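You operate a simulated robot arm through the tools that you are given. There is no shell and no other tool.

You are at the controls of a simulated two-armed robot. One attempt, no reset.

Task
Press the orange link's bush to the card's depth and tray the link.
Fine: set the depth selector, nest the link, slide in, pull the lever, slide out; white tray.

The check looks at the end state, three seconds after you hand in, the way a careful person would. Anything else that was tipped, shoved, dropped, spilled or broken makes it a failure.

Robot
Two 7-joint arms with three-finger grippers on one trunk that stands fixed in place. Base frame: the origin is at the foot of the trunk, x ahead of it, y to its left, z up. Units: mm, degrees, N and s.
The left shoulder is at [16, 126, 1327], the right one opposite. With the tool pointing down near the work surface each hand reaches from about 240 to 760 mm from the base axis, measured 20 degrees to its own side. Payload 2.94 kg a hand.
The TCP of each hand is the grasp point between the finger pads, 30 mm short of the fingertips. In the tool frame z runs along the fingers and y along their closing line. Largest opening 128 mm; the body of the gripper starts 93 mm behind the TCP.
Orientation is that of the tool frame in the base frame, as a unit quaternion [w, x, y, z]. With the fingers straight down and closing along the base's y, the tool's x points along the base's -x, its y along +y and its z along -z.

Tools
- The arms move only by the tool servo_tool. It takes "left_motion", "right_motion" or both (then of equal length, played together; a hand with none holds still); each is a list of rows, each a list of 7 numbers: the shift along the tool's x, y, z in mm, then the turn, a rotation vector about the tool's x, y, z in degrees, then the closure, from 0 (fully open) to 1 (shut). In form: [[tx, ty, tz, rx, ry, rz, gripper], ...]. A call has 1 to 20 rows; each row is the pose to reach, as a shift and turn from the pose commanded when the call began, along the tool's axes at that moment. Rows are played at 5 a second. More than 50 mm and 8.6 degrees between two rows, or a gripper value outside its range, and nothing of the call is played. A pose out of reach is approached as far as the arm can. The call stops where the force on the tool passes 60 N (or 10 N more than at its start, if that is more) or the arm is blocked; 0.2 s more then pass. The fingers move at their own pace and stop on an object; they squeeze with about 24 N. The grip force told is the motor's: it shows also when the fingers shut on nothing. Time passes only in rows, and 0.2 s behind the last, so rows that repeat a pose let the fingers close. It gives the time, the measured TCP pose, the force on the tool (base axes), the opening and the grip force at its end, in the units of the frame above (readings bear some noise), with the torque about the TCP (base axes, N m) and any sound that the robot's microphone picked up.
- Cameras (640 x 400 px; columns grow to the right, rows downward): "scene" is now at [94.3, 53.5, 1522.7]; the picture's right is [0.57, -0.82, 0.00], its down [-0.28, -0.19, -0.94] and it looks along [0.77, 0.54, -0.34] (base axes); focal length 214 px, centre (320, 200). "left" rides on the left gripper at [69, 15, -120] in its tool frame; the picture's right is [-0.22, 0.98, 0.00], its down [-0.82, -0.18, -0.54] and it looks along [-0.53, -0.12, 0.84] (tool axes); focal length 251 px, centre (320, 200). "right" rides on the right gripper at [69, -15, -120] in its tool frame; the picture's right is [0.21, 0.98, 0.00], its down [-0.82, 0.18, -0.54] and it looks along [-0.53, 0.12, 0.84] (tool axes); focal length 251 px, centre (320, 200).
- snapshot(camera): a new picture of that camera. It takes no simulated time.
- lift_body(by): slides the trunk up (or, below 0, down) by that many mm; the arms and the scene camera ride with it, the base frame stays. It gives what a move gives, with no picture.
- turn_head(pan, tilt): turns the head with the scene camera to pan (to the left, within 80 degrees either way) and tilt (down, from -29 to 69), counted from straight ahead of the robot. It gives what a move gives.
- locate(camera, pixels): for up to 12 pixels [column, row] of the newest picture of that camera ("zoom" is the newest enlarged one), the place [x, y, z] in the base frame of the surface seen there, good to about 3 mm. It takes no simulated time.
- zoom(camera, box): a new picture of the part [left, top, right, bottom] of that camera's present view, enlarged. It takes no simulated time.
- close_job(): hands the job in; it is judged then, once.

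Unless the task says otherwise, let go and move clear before handing in.

The tools are called after ">>>" as name(argument=value, ...) on one line, values as JSON. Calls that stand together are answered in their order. servo_tool: Moves the arms, as the interface text tells. Its arguments: {"type":"object","properties":{"left_motion":{"type":"array","items":{"type":"array","items":{"type":"number"}}},"right_motion":{"type":"array","items":{"type":"array","items":{"type":"number"}}}},"required":[]} The other tools are called the same way: lift_body (by) slides the trunk up or down; turn_head (pan, tilt) turns the head that bears the scene camera; snapshot (camera) takes a picture; locate (camera, pixels) gives the place of the surface under pixels of a picture; zoom (camera, box) takes an enlarged picture of a part of a camera's view; close_job () hands the job in.

At the start:

```text
time: 0.0
left_position: [186.7, 282.9, 1521.0]
left_ee_rot: [0.0, -0.001, 1.0, 0.0]
left_contact_force: [-0.1, 0.1, -0.9]
left_moment: [-0.02, 0.04, -0.01]
left_opening: 127.7
left_grip_force: 0.0
right_position: [335.2, 49.7, 1533.7]
right_ee_rot: [0.0, 0.0, 1.0, 0.001]
right_contact_force: [0.1, 0.7, 0.4]
right_moment: [-0.02, 0.0, 0.03]
right_opening: 128.0
right_grip_force: 0.0
trunk travel left (down, up): [-533.0, 14.0]
head pan, tilt: [34.8, 20.0]
```

scene: 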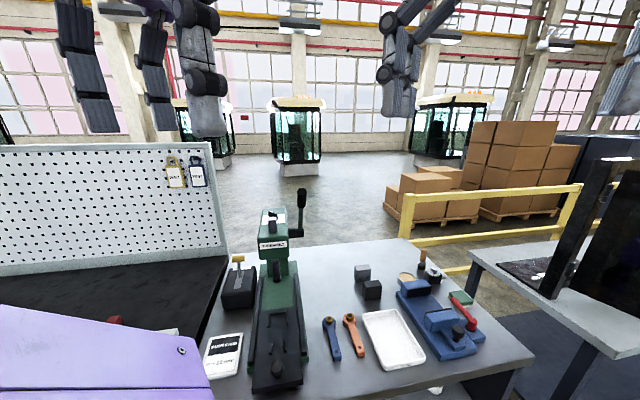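
right: 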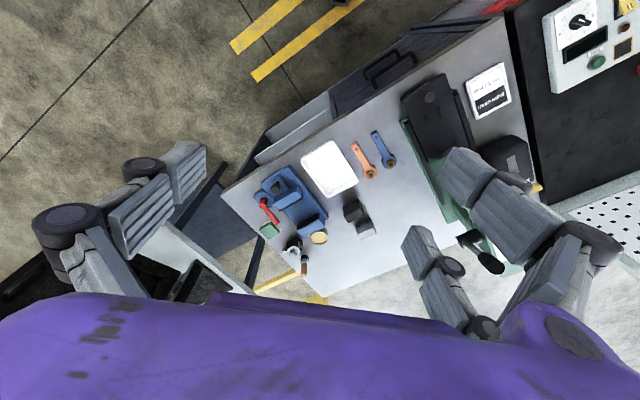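
left: 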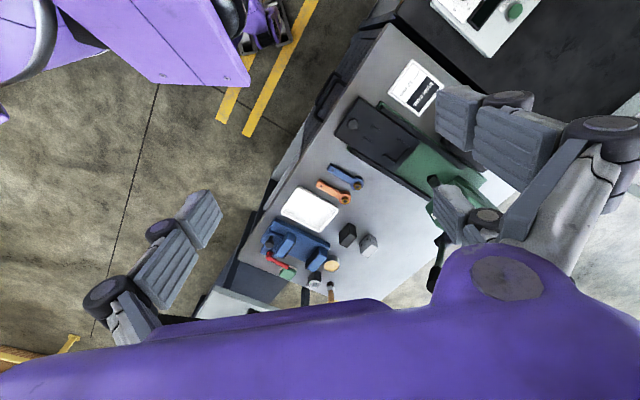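

The scene picture shows a green press at about (275,300), a card at (223,355), orange link at (354,335), blue link at (331,338), white tray at (393,338), and a small black box with a T-handle at (238,285). I'll zoom in for detail first.

>>> zoom(camera="scene", box=[190, 300, 350, 400])

>>> zoom(camera="scene", box=[210, 180, 338, 260])

>>> zoom(camera="left", box=[320, 40, 480, 140])

>>> zoom(camera="right", box=[390, 50, 550, 150])

```text
4.00 times, centred on (270, 350) of scene
```

zoom: 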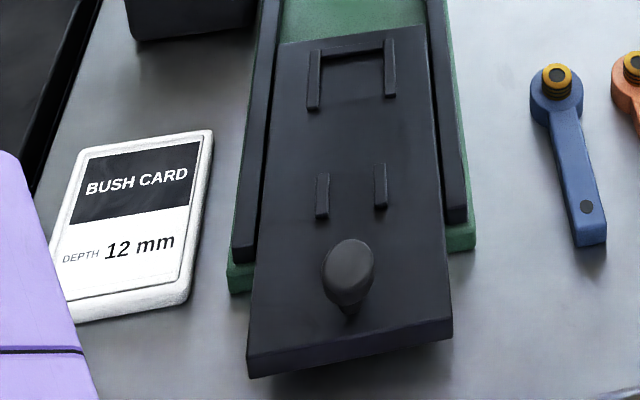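

```text
5.00 times, centred on (274, 220) of scene
```

zoom: 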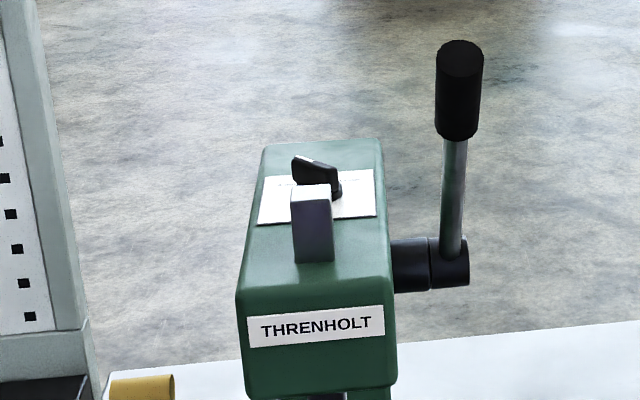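

```text
4.00 times, centred on (400, 90) of left
```

zoom: 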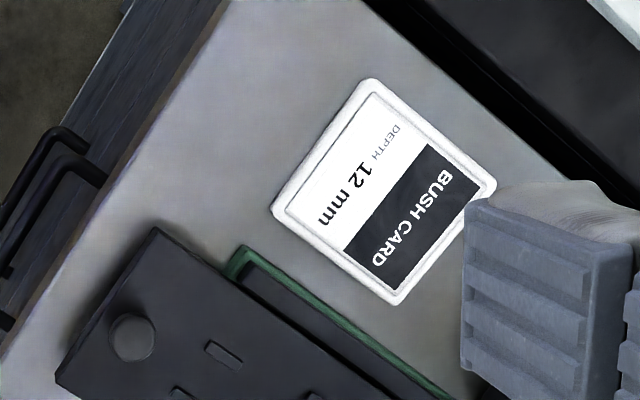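

```text
4.00 times, centred on (470, 100) of right
```

zoom: 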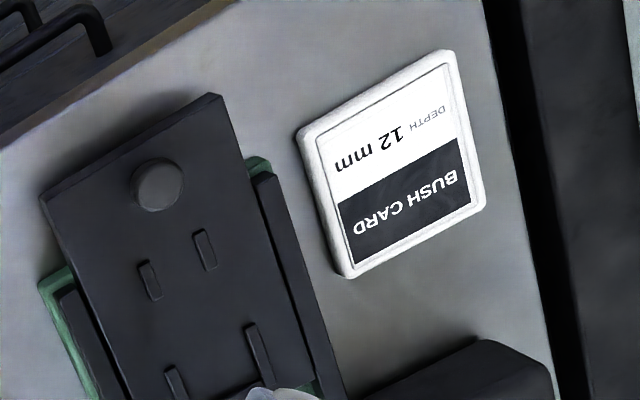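

The card at (223,355) reads "DEPTH 12 mm"; the press's selector is on top of the head under a ram bar. I'll locate the key points of the press, the links and the tray.

>>> locate(camera="scene", pixels=[[270, 245], [277, 212], [301, 195], [302, 230], [277, 369], [275, 312], [354, 318], [359, 353], [329, 318], [336, 353], [393, 338], [223, 355]])

>>> zoom(camera="scene", box=[230, 290, 326, 350])

>>> zoom(camera="scene", box=[310, 290, 438, 370])

>>> zoom(camera="scene", box=[246, 204, 310, 244])

```text
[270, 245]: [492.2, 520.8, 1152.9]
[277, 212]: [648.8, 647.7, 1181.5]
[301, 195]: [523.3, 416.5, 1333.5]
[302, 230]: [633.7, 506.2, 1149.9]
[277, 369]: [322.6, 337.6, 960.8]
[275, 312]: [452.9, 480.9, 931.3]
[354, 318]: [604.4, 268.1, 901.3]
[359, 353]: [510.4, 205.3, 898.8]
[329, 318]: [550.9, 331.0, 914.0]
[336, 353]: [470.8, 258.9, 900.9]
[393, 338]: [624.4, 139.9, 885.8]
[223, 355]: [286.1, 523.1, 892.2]
```

```text
6.67 times, centred on (278, 320) of scene
```

zoom: 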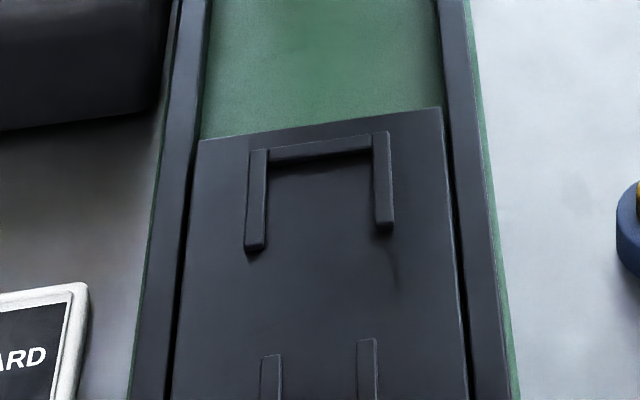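

```text
5.00 times, centred on (374, 330) of scene
```

zoom: 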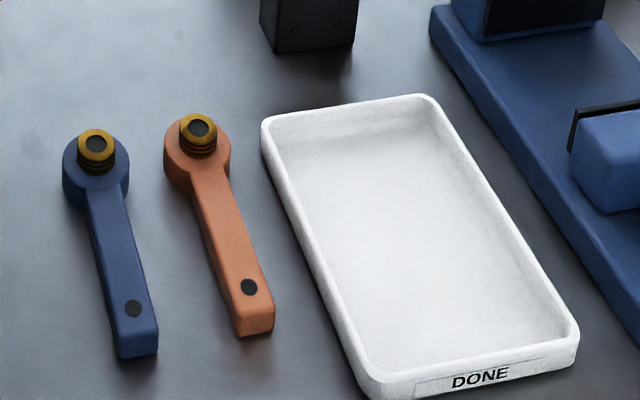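

```text
10.00 times, centred on (278, 224) of scene
```

zoom: 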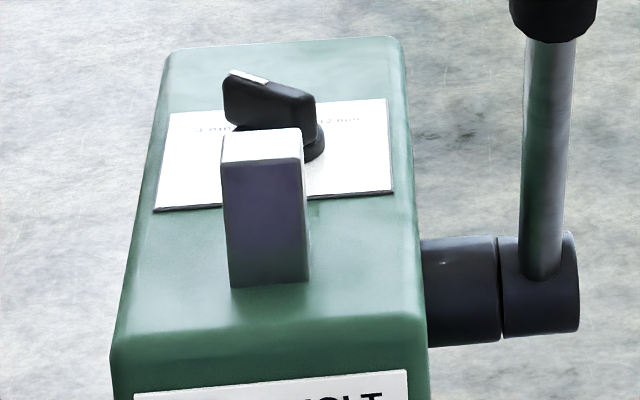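

The knob on the press head has a white line toward the left end in this view, but the dial text isn't legible. I'll locate more points on the press in zoomed views before moving a hand camera in.

>>> zoom(camera="scene", box=[246, 180, 326, 230])

>>> locate(camera="zoom", pixels=[[140, 330], [420, 285], [80, 170], [130, 245], [350, 235], [270, 170], [270, 215], [330, 190], [410, 60], [410, 150], [470, 280], [520, 200]])

```text
8.00 times, centred on (286, 205) of scene
```

zoom: 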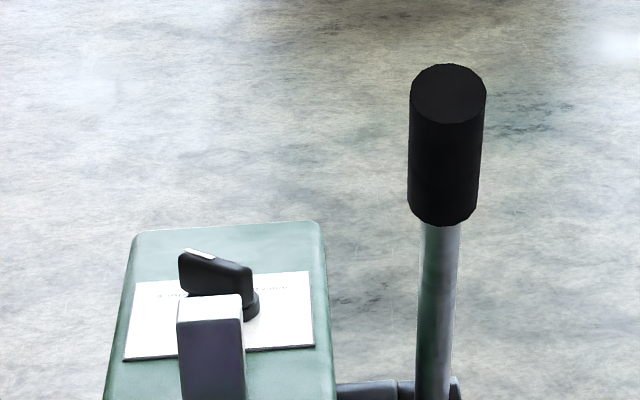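

```text
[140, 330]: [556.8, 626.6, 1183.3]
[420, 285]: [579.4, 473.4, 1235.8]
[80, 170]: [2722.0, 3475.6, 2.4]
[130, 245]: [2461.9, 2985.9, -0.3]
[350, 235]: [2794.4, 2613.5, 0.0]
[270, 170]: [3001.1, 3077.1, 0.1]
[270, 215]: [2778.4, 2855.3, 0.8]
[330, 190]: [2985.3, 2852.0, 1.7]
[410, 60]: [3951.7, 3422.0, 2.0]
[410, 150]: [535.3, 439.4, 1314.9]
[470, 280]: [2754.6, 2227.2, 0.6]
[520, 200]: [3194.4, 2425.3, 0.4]
```

>>> locate(camera="zoom", pixels=[[145, 235], [315, 228], [200, 254], [245, 270], [250, 300], [210, 305], [210, 350], [310, 275], [305, 340], [130, 355], [450, 90], [440, 385]])

>>> zoom(camera="scene", box=[230, 220, 326, 280])

```text
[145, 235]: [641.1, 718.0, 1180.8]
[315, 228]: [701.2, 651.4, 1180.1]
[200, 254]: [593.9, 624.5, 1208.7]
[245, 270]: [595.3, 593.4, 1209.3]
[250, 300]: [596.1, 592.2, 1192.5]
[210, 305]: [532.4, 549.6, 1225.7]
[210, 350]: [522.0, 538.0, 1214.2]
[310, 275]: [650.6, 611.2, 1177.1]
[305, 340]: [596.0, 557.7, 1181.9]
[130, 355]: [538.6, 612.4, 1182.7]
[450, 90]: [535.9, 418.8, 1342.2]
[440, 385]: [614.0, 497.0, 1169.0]
```

```text
6.67 times, centred on (278, 250) of scene
```

zoom: 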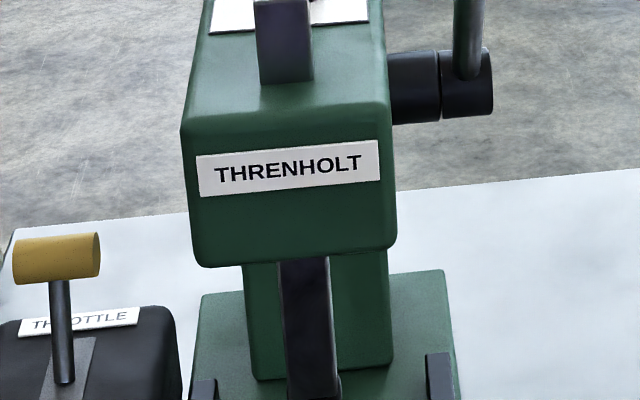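

The press head top is at z≈1181, with the selector knob near (595,612,1209) and its axis yawed about 45°. I'll bring the left hand camera above it for a look at the dial.

>>> servo_tool(left_motion=[[-29, 28, 0, 0, 0, 0, 0], [-59, 55, 0, 0, 0, 0, 0], [-88, 83, 10, 0, 0, 0, 0], [-117, 111, 25, 0, 0, 0, 0], [-146, 138, 40, 0, 0, 0, 0], [-176, 166, 55, 0, 0, 0, 0], [-205, 194, 70, 0, 0, 0, 0], [-234, 222, 85, 0, 0, 0, 0], [-264, 250, 100, 0, 0, 0, 0], [-293, 277, 121, 0, 0, 0, 0]])

>>> snapshot(camera="left")

```text
time: 2.2
left_position: [442.1, 498.4, 1387.5]
left_ee_rot: [0.002, -0.004, 1.0, 0.0]
left_contact_force: [0.2, -0.2, -0.5]
left_moment: [-0.02, 0.01, -0.03]
left_opening: 127.2
left_grip_force: 0.1
left hand out of reach, approached as far as the arm can: row 8, 9, 10
right_position: [337.2, 50.9, 1534.3]
right_ee_rot: [-0.001, 0.0, 1.0, 0.001]
right_contact_force: [0.8, -0.2, -0.4]
right_moment: [-0.07, 0.08, -0.02]
right_opening: 128.0
right_grip_force: 0.1
trunk travel left (down, up): [-533.0, 14.0]
head pan, tilt: [34.8, 20.0]
```

```text
taken
```

left: 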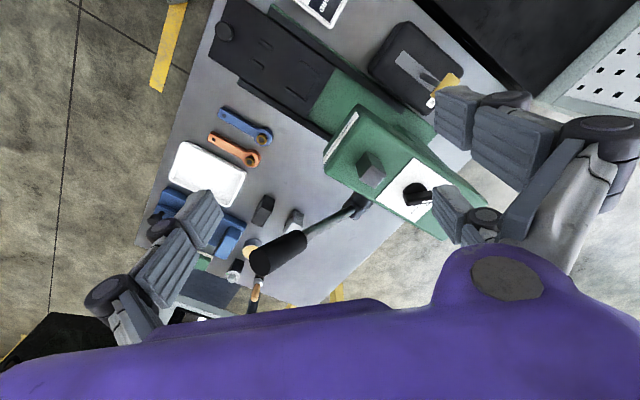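

The left hand stopped at its reach limit near (442,498,1387), but the dial is visible at (412,196). I'll zoom in.

>>> zoom(camera="left", box=[372, 165, 452, 215])

>>> zoom(camera="left", box=[200, 0, 360, 100])

>>> zoom(camera="left", box=[150, 90, 310, 190])

```text
8.00 times, centred on (412, 190) of left
```

zoom: 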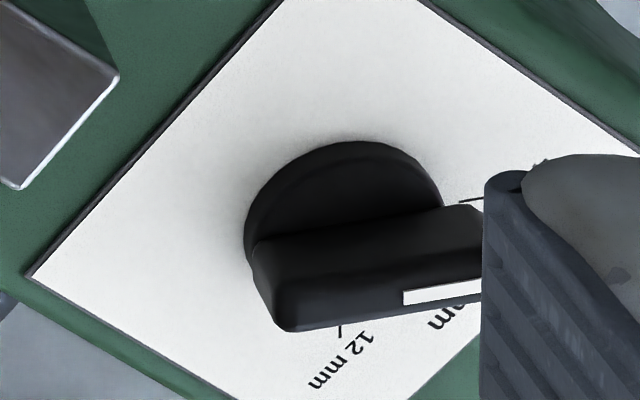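

```text
4.00 times, centred on (280, 50) of left
```

zoom: 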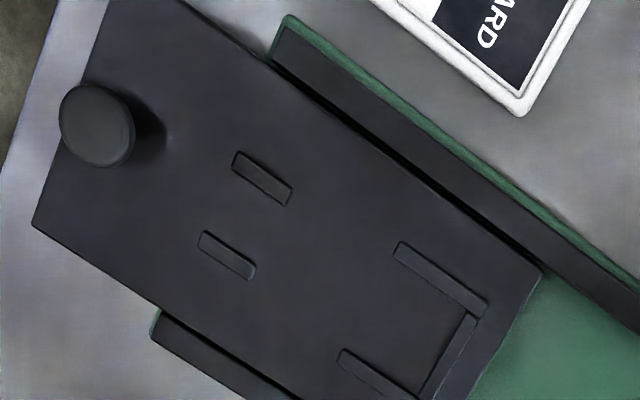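

```text
4.00 times, centred on (230, 140) of left
```

zoom: 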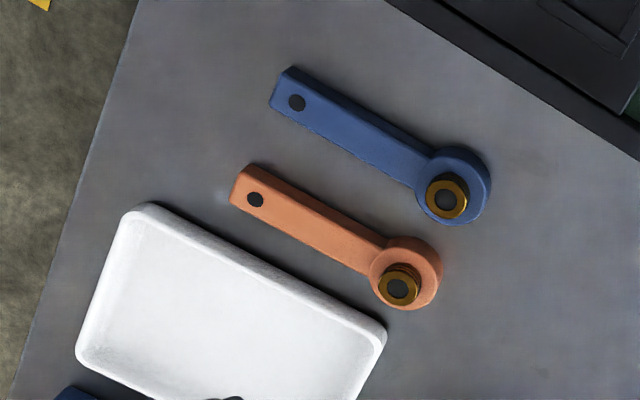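

The dial shows a "12 mm" tick at the picture's lower side and the knob's white pointer is turned to the right, partly hidden by a finger. I'll yaw the left hand 45° so its camera looks along the press axis and sees the whole dial.

>>> servo_tool(left_motion=[[10, -15, 0, 0, 0, -8, 0], [20, -30, 0, 0, 0, -16, 0], [30, -45, 0, 0, 0, -24, 0], [40, -60, 0, 0, 0, -32, 0], [40, -60, 0, 0, 0, -40, 0], [40, -60, 0, 0, 0, -45, 0]])

>>> snapshot(camera="left")

```text
time: 3.6
left_position: [403.2, 439.9, 1389.7]
left_ee_rot: [0.0, -0.384, 0.923, 0.0]
left_contact_force: [-0.9, 0.6, 0.0]
left_moment: [-0.02, -0.02, 0.0]
left_opening: 127.9
left_grip_force: 0.0
right_position: [335.1, 49.6, 1535.2]
right_ee_rot: [0.0, 0.0, 1.0, 0.001]
right_contact_force: [0.4, 0.1, 0.8]
right_moment: [0.03, 0.04, 0.01]
right_opening: 128.1
right_grip_force: 0.1
trunk travel left (down, up): [-533.0, 14.0]
head pan, tilt: [34.8, 20.0]
```

```text
taken
```

left: 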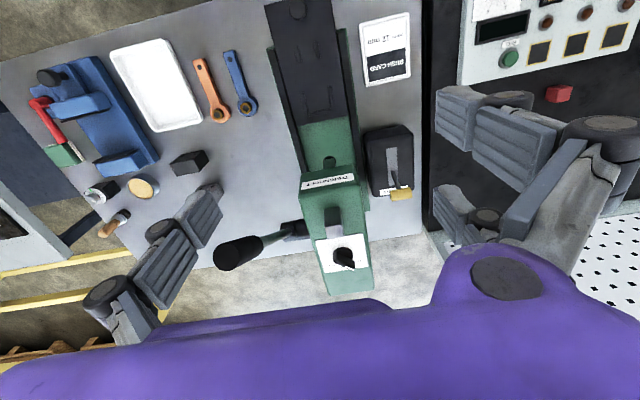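

The view now runs along the press axis, with the dial unobstructed at (342,255). Zooming on it and the bed.

>>> zoom(camera="left", box=[310, 228, 374, 268])

>>> zoom(camera="left", box=[250, 0, 410, 100])

>>> zoom(camera="left", box=[280, 100, 440, 200])

>>> zoom(camera="left", box=[110, 30, 270, 130])

```text
10.00 times, centred on (342, 248) of left
```

zoom: 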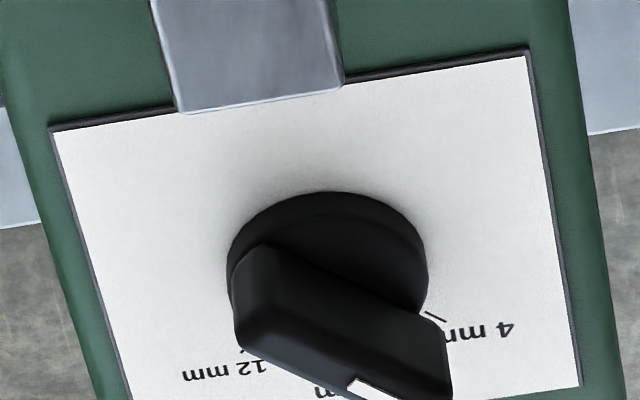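

```text
4.00 times, centred on (330, 50) of left
```

zoom: 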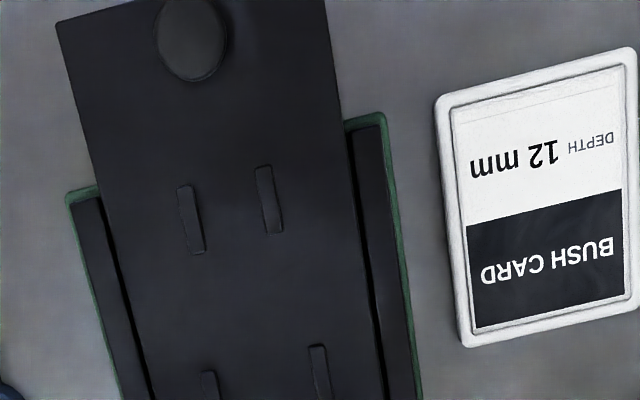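

```text
4.00 times, centred on (360, 150) of left
```

zoom: 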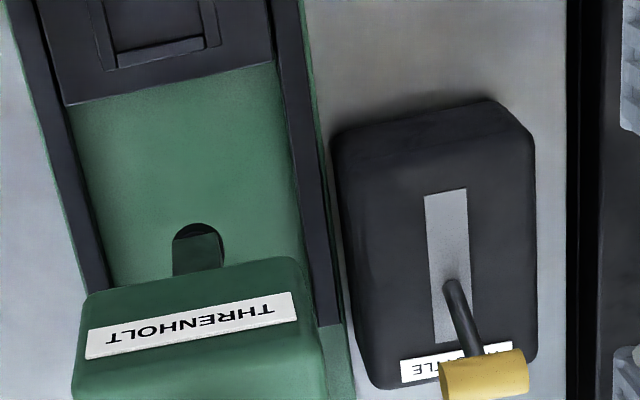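

```text
4.00 times, centred on (190, 80) of left
```

zoom: 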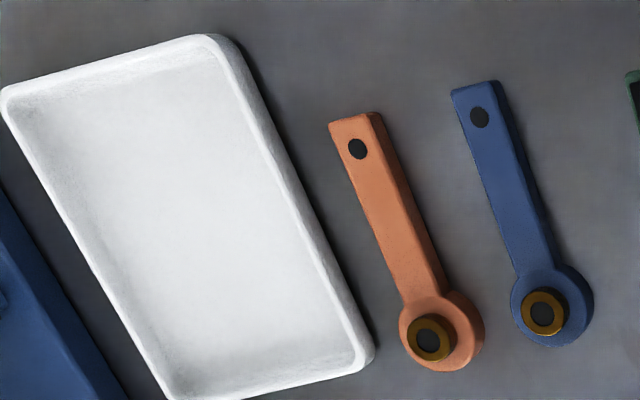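

The dial reads 4 mm (right in this view), 8 mm in the middle and 12 mm to the left; the pointer's white end at zoom (375,390) now sits on 4 mm. I'll measure the knob precisely.

>>> zoom(camera="left", box=[310, 233, 374, 273])

>>> locate(camera="zoom", pixels=[[51, 80], [528, 3], [245, 212], [290, 255], [360, 340], [440, 360], [340, 265], [432, 264], [240, 302], [330, 145], [235, 250], [425, 245]])

```text
10.00 times, centred on (342, 253) of left
```

zoom: 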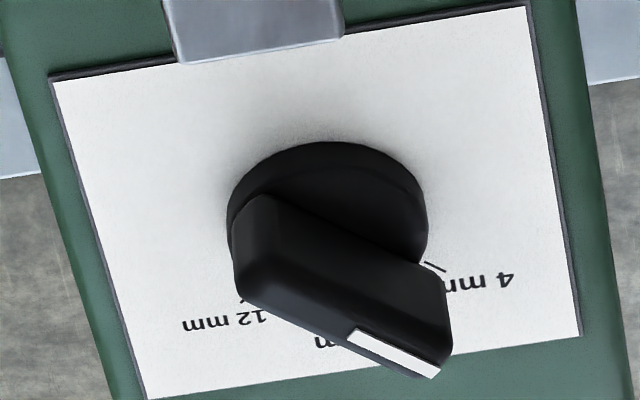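

```text
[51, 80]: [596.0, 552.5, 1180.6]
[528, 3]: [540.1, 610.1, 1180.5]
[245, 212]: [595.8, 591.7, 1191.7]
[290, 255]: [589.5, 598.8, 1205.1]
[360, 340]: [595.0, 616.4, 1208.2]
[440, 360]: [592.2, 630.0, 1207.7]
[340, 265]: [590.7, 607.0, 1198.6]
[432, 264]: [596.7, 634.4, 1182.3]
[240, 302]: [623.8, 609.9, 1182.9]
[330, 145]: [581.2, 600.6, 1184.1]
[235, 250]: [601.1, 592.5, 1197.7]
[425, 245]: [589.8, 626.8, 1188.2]
```

The knob axis is near (597,609) with ticks at azimuth ~91° (4 mm) and ~2° (12 mm), so the selector must turn 90° clockwise seen from above. A vertical tool won't reach that far, so I'll tilt the left hand 35° forward first and park the right arm further right.

>>> servo_tool(left_motion=[[0, 0, 0, 0, -5, 0, 0], [0, 0, 0, 0, -10, 0, 0], [0, 0, 0, 0, -15, 0, 0], [0, 0, 0, 0, -20, 0, 0], [0, 0, 0, 0, -25, 0, 0], [0, 0, 0, 0, -30, 0, 0], [0, 0, 0, 0, -35, 0, 0]], right_motion=[[7, -40, 0, 0, 0, 0, 0], [14, -80, 0, 0, 0, 0, 0], [21, -120, 0, 0, 0, 0, 0], [28, -160, 0, 0, 0, 0, 0], [35, -200, 0, 0, 0, 0, 0], [42, -240, 0, 0, 0, 0, 0], [50, -280, 0, 0, 0, 0, 0]])

>>> snapshot(camera="left")

>>> snapshot(camera="scene")

```text
time: 5.2
left_position: [402.2, 438.0, 1390.1]
left_ee_rot: [0.278, -0.365, 0.881, 0.116]
left_contact_force: [1.0, -0.9, 0.3]
left_moment: [0.03, 0.01, 0.03]
left_opening: 128.0
left_grip_force: 0.0
right_position: [285.9, -223.7, 1526.5]
right_ee_rot: [0.001, 0.0, 1.0, 0.003]
right_contact_force: [-0.3, 0.7, -0.9]
right_moment: [0.05, -0.02, 0.0]
right_opening: 128.0
right_grip_force: 0.0
right hand out of reach, approached as far as the arm can: row 7
trunk travel left (down, up): [-533.0, 14.0]
head pan, tilt: [34.8, 20.0]
```

```text
taken
```

left: 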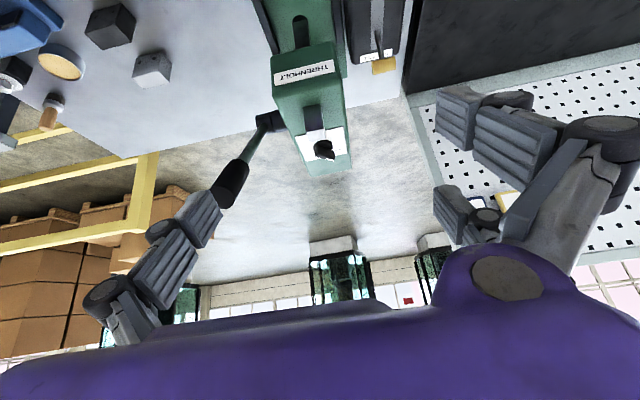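

```text
taken
```

scene: 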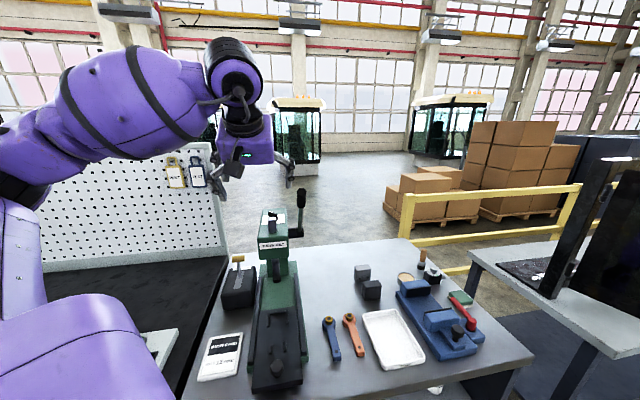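

Tilt is done at (402,438,1390) and the right hand is parked. Next I'll half-close the left gripper and move it above the knob with 15° more yaw, staying clear of the lever grip at (536,419,1342).

>>> servo_tool(left_motion=[[0, 0, 0, 0, 0, 0, 0.5], [-23, -4, 37, -1.4, 0, -2.1, 0.5], [-46, -7, 75, -2.9, 0, -4.1, 0.5], [-70, -11, 112, -4.3, 0, -6.2, 0.5], [-93, -14, 149, -5.7, 0, -8.2, 0.5], [-116, -18, 186, -7.2, 0, -10.3, 0.5], [-139, -21, 224, -8.6, 0, -12.3, 0.5], [-139, -21, 224, -8.6, 0, -12.3, 0.5]])

>>> snapshot(camera="left")

>>> snapshot(camera="scene")

```text
time: 7.0
left_position: [588.7, 598.5, 1285.8]
left_ee_rot: [0.261, -0.477, 0.826, 0.149]
left_contact_force: [0.2, 0.6, -0.1]
left_moment: [0.02, -0.05, 0.0]
left_opening: 64.1
left_grip_force: 0.1
right_position: [286.1, -221.6, 1527.4]
right_ee_rot: [0.001, 0.0, 1.0, 0.001]
right_contact_force: [1.0, 0.0, 0.9]
right_moment: [0.0, 0.0, -0.01]
right_opening: 128.1
right_grip_force: 0.1
trunk travel left (down, up): [-533.0, 14.0]
head pan, tilt: [34.8, 20.0]
```

```text
taken
```

left: 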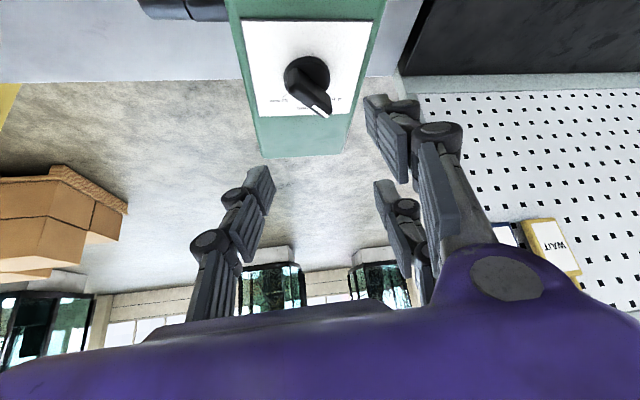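

```text
taken
```

scene: 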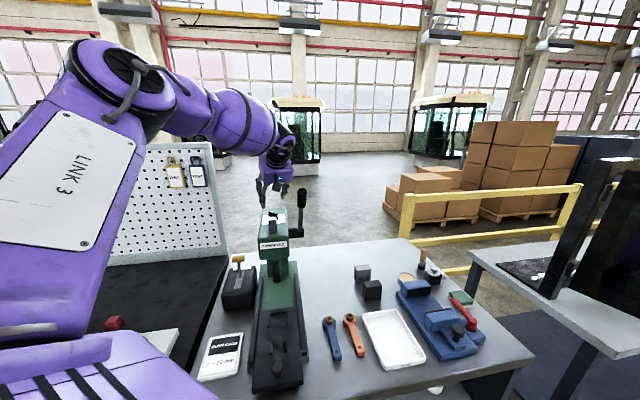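

The hand is above the knob at (589,598,1286) with the fin at (308,85) below between the fingers. I'll zoom and cross-check the knob position from this view.

>>> zoom(camera="left", box=[260, 50, 356, 110])

>>> locate(camera="zoom", pixels=[[165, 150], [320, 40], [460, 150], [330, 180], [220, 225], [445, 415], [440, 380], [500, 250], [160, 200], [390, 330], [100, 330], [560, 330]])

```text
6.67 times, centred on (308, 80) of left
```

zoom: 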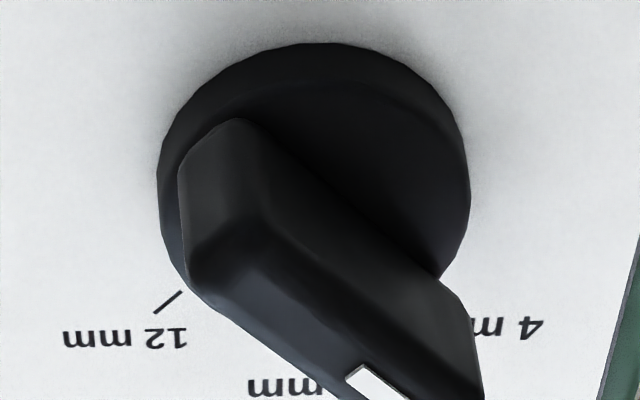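

```text
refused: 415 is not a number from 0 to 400
```

>>> zoom(camera="left", box=[260, 60, 356, 120])

>>> locate(camera="zoom", pixels=[[165, 90], [310, 0], [468, 100], [210, 60], [195, 150], [205, 215], [420, 385], [470, 330], [350, 315], [445, 225], [170, 235], [250, 100]])

```text
6.67 times, centred on (308, 90) of left
```

zoom: 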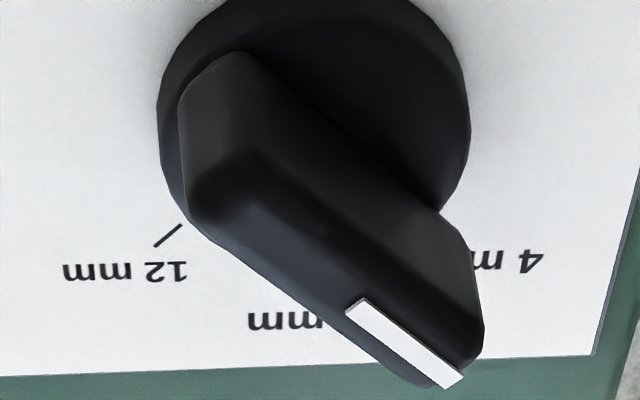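

```text
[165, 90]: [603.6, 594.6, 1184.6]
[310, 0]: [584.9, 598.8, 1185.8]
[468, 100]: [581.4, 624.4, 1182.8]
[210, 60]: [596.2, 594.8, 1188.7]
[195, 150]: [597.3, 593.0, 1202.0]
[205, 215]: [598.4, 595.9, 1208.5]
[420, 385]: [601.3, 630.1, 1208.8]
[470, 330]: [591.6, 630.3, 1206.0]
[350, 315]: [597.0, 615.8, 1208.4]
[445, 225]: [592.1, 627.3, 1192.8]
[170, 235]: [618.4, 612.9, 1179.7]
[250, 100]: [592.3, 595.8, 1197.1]
```

The fin spans x 592–602, y 593–631 with top at z≈1208.5, disc centre near (597.5,611.5). I'll descend 40 mm first, leaving the tips just above the fin, and recheck alignment.

>>> servo_tool(left_motion=[[11.5, 0, 16.4, 0, 0, 0, 0.5], [22.9, 0, 32.8, 0, 0, 0, 0.5], [22.9, 0, 32.8, 0, 0, 0, 0.5], [22.9, 0, 32.8, 0, 0, 0, 0.5]])

>>> snapshot(camera="left")

>>> zoom(camera="scene", box=[230, 150, 326, 210])

>>> zoom(camera="scene", box=[230, 190, 310, 240])

```text
time: 8.0
left_position: [587.7, 598.0, 1245.5]
left_ee_rot: [0.26, -0.478, 0.825, 0.151]
left_contact_force: [-0.9, -0.4, 0.7]
left_moment: [-0.01, 0.04, -0.02]
left_opening: 64.0
left_grip_force: 0.0
right_position: [287.6, -223.9, 1526.4]
right_ee_rot: [0.0, 0.0, 1.0, 0.001]
right_contact_force: [-0.3, -0.3, -0.6]
right_moment: [0.01, 0.03, 0.01]
right_opening: 128.0
right_grip_force: 0.0
trunk travel left (down, up): [-533.0, 14.0]
head pan, tilt: [34.8, 20.0]
```

```text
taken
```

left: 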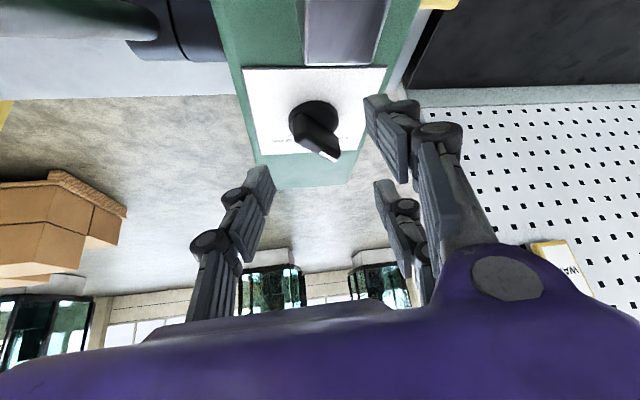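

```text
6.67 times, centred on (278, 180) of scene
```

zoom: 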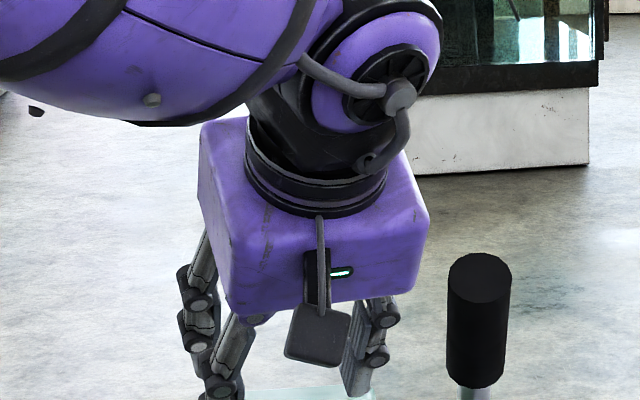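

```text
8.00 times, centred on (270, 215) of scene
```

zoom: 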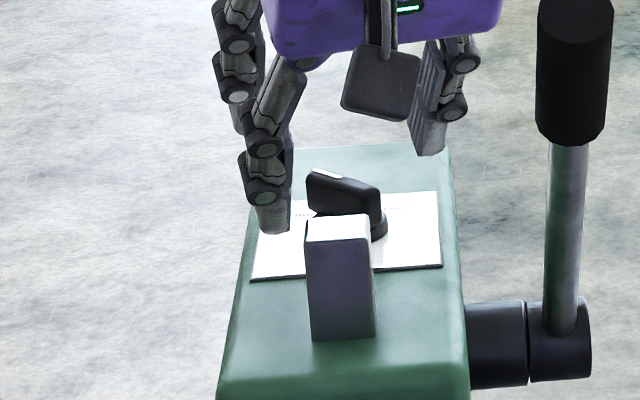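

The gripper visually has two prongs on its +y side and one on the −y side. I'll locate their tips to understand the real finger geometry before closing on the fin.

>>> locate(camera="zoom", pixels=[[272, 228], [290, 222], [258, 215], [272, 180], [240, 125], [235, 90], [430, 148], [420, 125], [440, 140], [380, 80], [270, 130], [455, 100]])

>>> locate(camera="left", pixels=[[258, 175], [268, 190], [372, 105], [400, 170], [380, 190], [408, 265], [245, 225], [240, 260], [420, 150], [455, 220], [425, 280], [315, 130]])

```text
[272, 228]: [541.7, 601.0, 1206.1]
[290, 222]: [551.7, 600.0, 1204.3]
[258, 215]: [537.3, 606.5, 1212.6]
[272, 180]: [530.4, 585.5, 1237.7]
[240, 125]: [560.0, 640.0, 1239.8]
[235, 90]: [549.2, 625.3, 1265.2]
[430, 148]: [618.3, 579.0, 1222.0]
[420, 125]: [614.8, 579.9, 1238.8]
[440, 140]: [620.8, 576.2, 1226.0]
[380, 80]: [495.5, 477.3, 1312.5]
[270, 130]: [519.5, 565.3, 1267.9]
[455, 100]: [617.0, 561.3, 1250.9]
```

```text
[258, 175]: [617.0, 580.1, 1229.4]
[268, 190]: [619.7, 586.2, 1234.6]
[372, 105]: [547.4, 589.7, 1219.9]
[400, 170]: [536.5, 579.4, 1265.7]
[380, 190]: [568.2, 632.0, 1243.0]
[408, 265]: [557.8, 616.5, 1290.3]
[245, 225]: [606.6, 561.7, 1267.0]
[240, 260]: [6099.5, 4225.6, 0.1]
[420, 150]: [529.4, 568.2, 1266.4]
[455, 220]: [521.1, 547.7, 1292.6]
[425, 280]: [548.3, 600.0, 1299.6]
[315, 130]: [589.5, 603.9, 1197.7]
```

The −y side has a single centred prong, and the +y side two outer prongs. I'll use the single prong as a pusher on the fin's tail: shift so it sits right of the fin's tail, then descend about 19 mm.

>>> servo_tool(left_motion=[[5, 7, -3.5, 0, 0, 0, 0.375], [10.7, 13.6, -7.5, 0, 0, 0, 0.375], [10.7, 13.6, -7.5, 0, 0, 0, 0.375], [16, 13.6, 0, 0, 0, 0, 0.375], [21.4, 13.6, 7.7, 0, 0, 0, 0.375], [21.4, 13.6, 7.7, 0, 0, 0, 0.375]])

>>> snapshot(camera="left")

>>> zoom(camera="scene", box=[230, 190, 310, 240])

```text
time: 9.4
left_position: [571.4, 590.9, 1227.7]
left_ee_rot: [0.261, -0.478, 0.825, 0.15]
left_contact_force: [0.0, -0.3, 0.2]
left_moment: [-0.02, -0.02, 0.01]
left_opening: 79.8
left_grip_force: 0.1
right_position: [286.5, -221.8, 1527.1]
right_ee_rot: [0.0, 0.0, 1.0, 0.001]
right_contact_force: [-0.3, -0.1, 1.0]
right_moment: [0.02, 0.0, -0.01]
right_opening: 127.9
right_grip_force: 0.0
trunk travel left (down, up): [-533.0, 14.0]
head pan, tilt: [34.8, 20.0]
```

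```text
taken
```

left: 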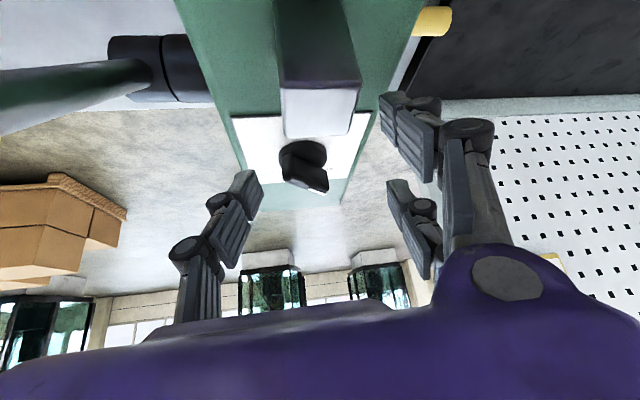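

```text
8.00 times, centred on (270, 215) of scene
```

zoom: 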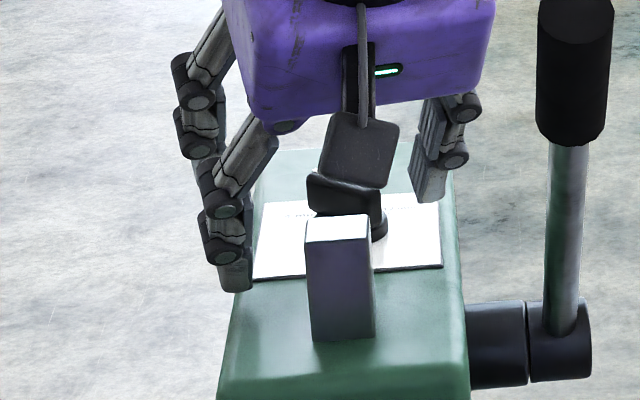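

>>> locate(camera="zoom", pixels=[[428, 195], [412, 185], [445, 190], [430, 165], [315, 185], [375, 200], [345, 195], [235, 285], [345, 225], [365, 140]])

>>> zoom(camera="left", box=[210, 120, 370, 220])

>>> locate(camera="left", pixels=[[258, 185], [252, 175], [235, 180], [246, 195], [285, 155], [325, 185], [300, 165], [320, 100], [345, 133]])

```text
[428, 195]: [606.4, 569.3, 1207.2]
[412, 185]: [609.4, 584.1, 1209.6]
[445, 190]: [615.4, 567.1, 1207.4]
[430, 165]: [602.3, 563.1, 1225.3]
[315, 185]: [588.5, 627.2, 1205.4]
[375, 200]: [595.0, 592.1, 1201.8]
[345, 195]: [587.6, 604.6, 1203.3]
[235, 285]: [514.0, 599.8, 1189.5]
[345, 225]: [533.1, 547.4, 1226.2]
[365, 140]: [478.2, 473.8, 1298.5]
```

```text
4.00 times, centred on (290, 170) of left
```

zoom: 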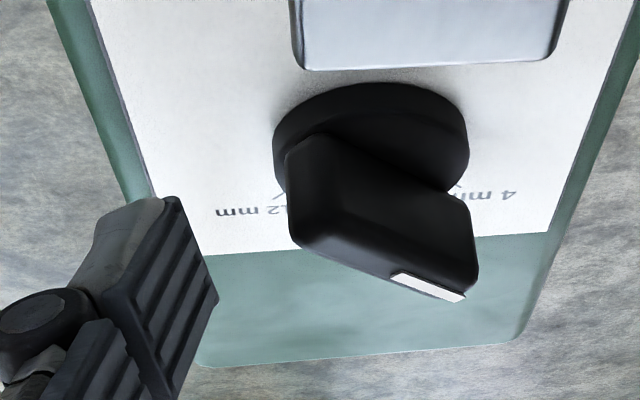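

```text
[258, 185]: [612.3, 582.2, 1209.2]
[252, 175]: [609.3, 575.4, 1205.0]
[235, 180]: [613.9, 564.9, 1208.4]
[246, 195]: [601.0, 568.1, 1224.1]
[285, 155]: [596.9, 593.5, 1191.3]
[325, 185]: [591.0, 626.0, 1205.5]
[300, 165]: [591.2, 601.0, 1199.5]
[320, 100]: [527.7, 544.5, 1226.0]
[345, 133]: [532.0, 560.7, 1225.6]
```

The single prong's tip is right of the fin tail, but overlaps the fin height by only ~5 mm. I'll open to 100 mm, shift 10 mm left so the outer prongs clear the head's edge, lower 9 mm more, then push the tail 21 mm left.

>>> servo_tool(left_motion=[[0, 5, 0, 0, 0, 0, 0.22], [0, 10, 0, 0, 0, 0, 0.22], [0, 10, 0, 0, 0, 0, 0.22], [2.6, 10, 3.7, 0, 0, 0, 0.22], [5.2, 10, 7.4, 0, 0, 0, 0.22], [5.2, 15, 7.4, 0, 0, 0, 0.22], [5.2, 20, 7.4, 0, 0, 0, 0.22], [5.2, 25, 7.4, 0, 0, 0, 0.22], [5.2, 31, 7.4, 0, 0, 0, 0.22], [5.2, 31, 7.4, 0, 0, 0, 0.22]])

>>> zoom(camera="left", box=[190, 100, 350, 200])

>>> zoom(camera="scene", box=[230, 190, 310, 240])

```text
time: 11.6
left_position: [543.8, 608.9, 1218.1]
left_ee_rot: [0.261, -0.478, 0.825, 0.15]
left_contact_force: [0.2, -0.1, 0.8]
left_moment: [0.02, 0.01, -0.01]
left_opening: 100.6
left_grip_force: 0.8
right_position: [287.7, -221.9, 1527.8]
right_ee_rot: [0.001, 0.0, 1.0, 0.001]
right_contact_force: [-0.1, 0.0, 0.8]
right_moment: [-0.02, 0.01, 0.01]
right_opening: 128.1
right_grip_force: 0.0
trunk travel left (down, up): [-533.0, 14.0]
head pan, tilt: [34.8, 20.0]
```

```text
4.00 times, centred on (270, 150) of left
```

zoom: 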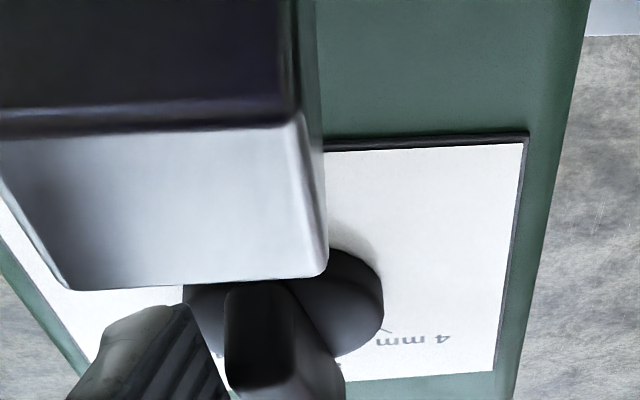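

```text
8.00 times, centred on (270, 215) of scene
```

zoom: 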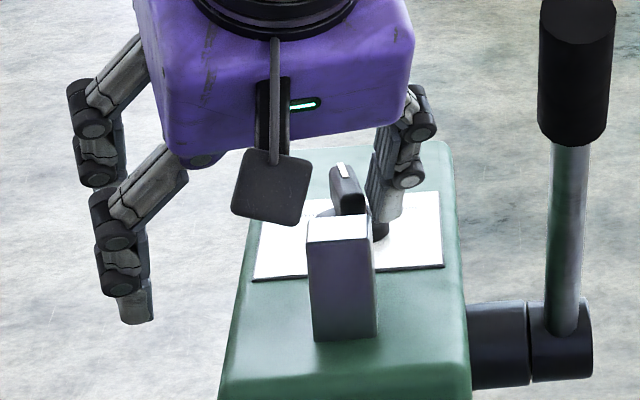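

The prong turned the fin (it now points roughly along the press axis) with near-zero force. I'll now rotate the hand 60° clockwise about the knob axis so the prong carries the fin to 12 mm.

>>> servo_tool(left_motion=[[-5.03, 3.41, 3.53, 4.3, 0, 6.14, 0.22], [-10.4, 5.99, 7.29, 8.6, 0, 12.29, 0.22], [-15.98, 7.7, 11.2, 12.9, 0, 18.43, 0.22], [-21.7, 8.49, 15.21, 17.21, 0, 24.57, 0.22], [-27.46, 8.37, 19.25, 21.51, 0, 30.72, 0.22], [-33.15, 7.34, 23.24, 25.81, 0, 36.86, 0.22], [-38.7, 5.4, 27.12, 30.11, 0, 43.0, 0.22], [-43.98, 2.6, 30.8, 34.41, 0, 49.15, 0.22], [-43.98, 2.6, 30.8, 34.41, 0, 49.15, 0.22]])

>>> snapshot(camera="left")

>>> zoom(camera="scene", box=[230, 190, 310, 240])

```text
time: 13.3
left_position: [555.2, 616.0, 1209.6]
left_ee_rot: [0.311, -0.083, 0.946, 0.031]
left_contact_force: [22.7, 13.5, 1.8]
left_moment: [-0.33, 0.39, 1.19]
left_opening: 90.2
left_grip_force: 0.0
left hand out of reach, approached as far as the arm can: row 6, 7, 8
right_position: [291.3, -219.5, 1526.5]
right_ee_rot: [-0.001, -0.001, 1.0, 0.0]
right_contact_force: [-0.8, -0.1, -0.9]
right_moment: [0.0, -0.05, -0.01]
right_opening: 128.3
right_grip_force: 0.0
trunk travel left (down, up): [-533.0, 14.0]
head pan, tilt: [34.8, 20.0]
stopped in row 8 (left hand): the force on the tool passed its limit at 90 N (the readings are from after the stop); the commanded pose is now the measured one
```

```text
taken
```

left: 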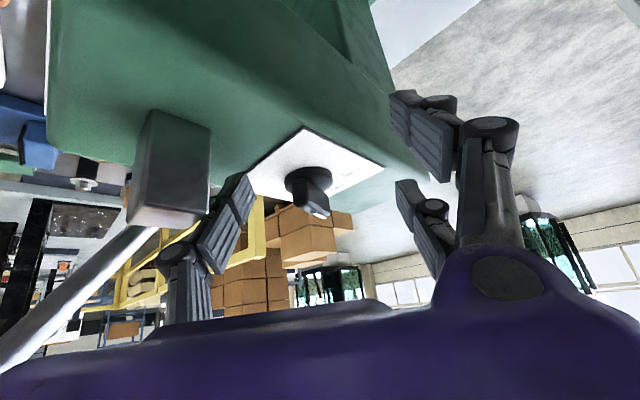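

```text
8.00 times, centred on (270, 215) of scene
```

zoom: 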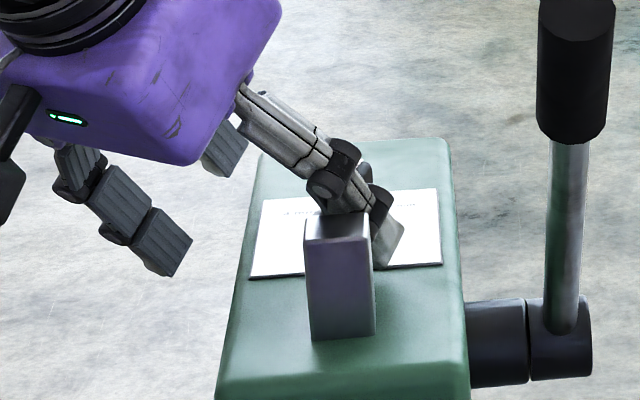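

The move hit the reach limit near the end and the hand got pulled down, giving contact; it's now at (555,616,1210). I'll back straight up 40 mm before looking again.

>>> servo_tool(left_motion=[[-6, 0, -8, 0, 0, 0, 0.22], [-12, 0, -16, 0, 0, 0, 0.22], [-24, 0, -32, 0, 0, 0, 0.22], [-24, 0, -32, 0, 0, 0, 0.22]])

>>> snapshot(camera="left")

>>> zoom(camera="scene", box=[230, 190, 310, 240])

```text
time: 14.3
left_position: [552.4, 611.2, 1250.4]
left_ee_rot: [0.308, -0.081, 0.947, 0.031]
left_contact_force: [0.4, 0.5, 0.3]
left_moment: [0.0, -0.01, 0.03]
left_opening: 100.0
left_grip_force: 0.0
right_position: [286.8, -222.3, 1526.4]
right_ee_rot: [0.0, 0.0, 1.0, 0.002]
right_contact_force: [0.6, 0.2, -0.6]
right_moment: [-0.02, -0.02, 0.02]
right_opening: 128.1
right_grip_force: 0.0
trunk travel left (down, up): [-533.0, 14.0]
head pan, tilt: [34.8, 20.0]
```

```text
taken
```

left: 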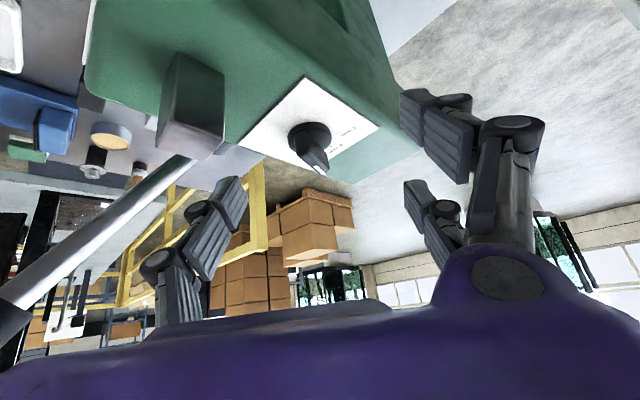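

```text
8.00 times, centred on (270, 215) of scene
```

zoom: 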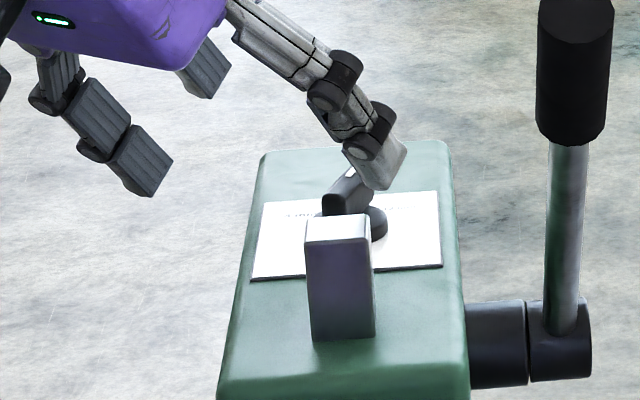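

>>> zoom(camera="left", box=[230, 70, 390, 170])

>>> locate(camera="zoom", pixels=[[260, 270], [370, 395], [330, 320], [290, 370], [375, 350], [320, 200], [235, 240], [400, 230], [440, 245], [480, 235], [330, 260], [40, 280]])

```text
4.00 times, centred on (310, 120) of left
```

zoom: 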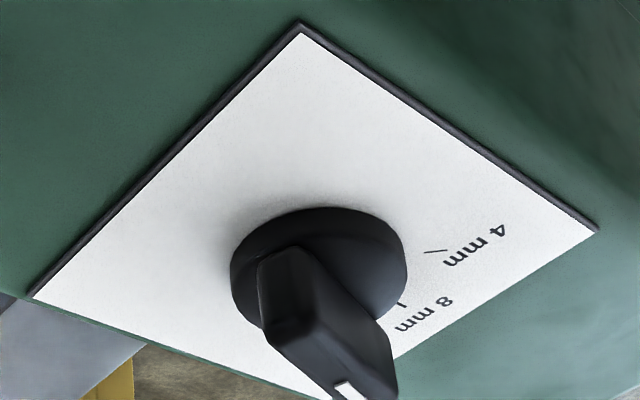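

```text
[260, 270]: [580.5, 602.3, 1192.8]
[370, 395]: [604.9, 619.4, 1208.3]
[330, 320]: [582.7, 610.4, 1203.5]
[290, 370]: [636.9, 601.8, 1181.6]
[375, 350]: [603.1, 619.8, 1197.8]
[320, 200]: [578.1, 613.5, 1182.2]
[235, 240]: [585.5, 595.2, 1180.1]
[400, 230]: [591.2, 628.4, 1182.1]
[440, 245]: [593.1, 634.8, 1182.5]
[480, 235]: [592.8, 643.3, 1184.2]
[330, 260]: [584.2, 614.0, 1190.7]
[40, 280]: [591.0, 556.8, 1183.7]
```

The pointer is now around azimuth 20–25°, i.e. between 8 mm and 12 mm, so it needs ~22° more clockwise. I'll yaw the hand back to 45° (better reach), position the prong beside the fin's tail, and push from there.

>>> servo_tool(left_motion=[[-8, -1, -12, -4.1, 0, -5.6, 0.375], [-6, -2, -14, -8.2, 0.1, -11.3, 0.375], [-3, -3, -16, -12.4, 0.2, -16.9, 0.375], [-3, -4, -16, -16.5, 0.2, -22.6, 0.375], [-3.3, -4.5, -16.2, -20.6, 0.3, -28.2, 0.375], [-3.3, -4.5, -16.2, -20.6, 0.3, -28.2, 0.375]])

>>> snapshot(camera="left")

>>> zoom(camera="scene", box=[230, 190, 310, 240])

```text
time: 15.7
left_position: [547.3, 607.1, 1266.0]
left_ee_rot: [0.285, -0.363, 0.878, 0.123]
left_contact_force: [0.6, 0.2, 0.6]
left_moment: [-0.03, 0.03, 0.02]
left_opening: 79.7
left_grip_force: 0.1
right_position: [286.4, -222.3, 1527.6]
right_ee_rot: [0.001, 0.0, 1.0, 0.002]
right_contact_force: [-0.6, -0.1, -0.6]
right_moment: [0.0, -0.03, 0.0]
right_opening: 127.9
right_grip_force: 0.0
trunk travel left (down, up): [-533.0, 14.0]
head pan, tilt: [34.8, 20.0]
```

```text
taken
```

left: 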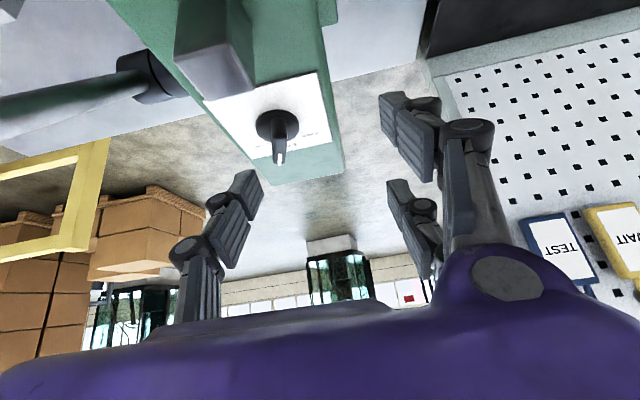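

```text
8.00 times, centred on (270, 215) of scene
```

zoom: 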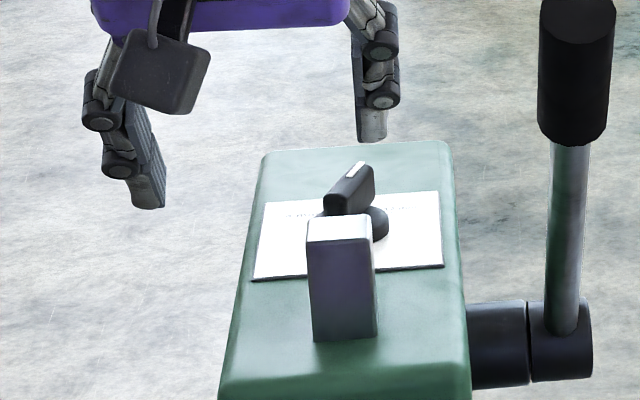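

>>> zoom(camera="left", box=[200, 80, 360, 180])

>>> locate(camera="zoom", pixels=[[280, 160], [355, 140], [285, 200], [290, 280], [325, 330], [320, 285], [385, 280], [230, 190], [380, 190], [440, 210], [175, 360], [345, 200]])

```text
4.00 times, centred on (280, 130) of left
```

zoom: 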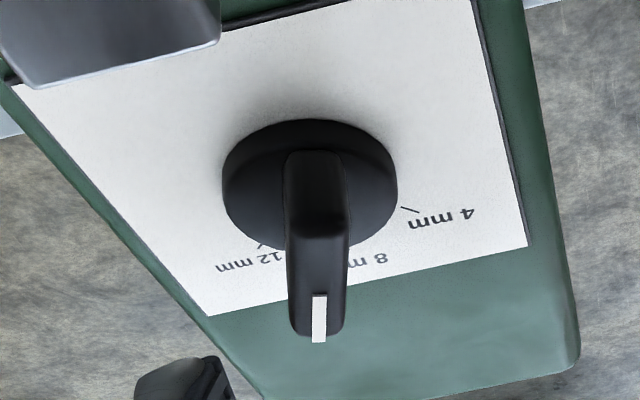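

```text
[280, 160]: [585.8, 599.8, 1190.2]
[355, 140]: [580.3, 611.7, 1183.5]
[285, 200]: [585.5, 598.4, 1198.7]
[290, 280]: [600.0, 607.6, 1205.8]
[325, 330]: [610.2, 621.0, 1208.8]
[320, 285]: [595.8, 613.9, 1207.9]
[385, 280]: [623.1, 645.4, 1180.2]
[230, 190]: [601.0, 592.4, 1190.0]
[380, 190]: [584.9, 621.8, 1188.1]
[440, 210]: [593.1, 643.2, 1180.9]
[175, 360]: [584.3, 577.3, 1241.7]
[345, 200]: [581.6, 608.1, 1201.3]
```

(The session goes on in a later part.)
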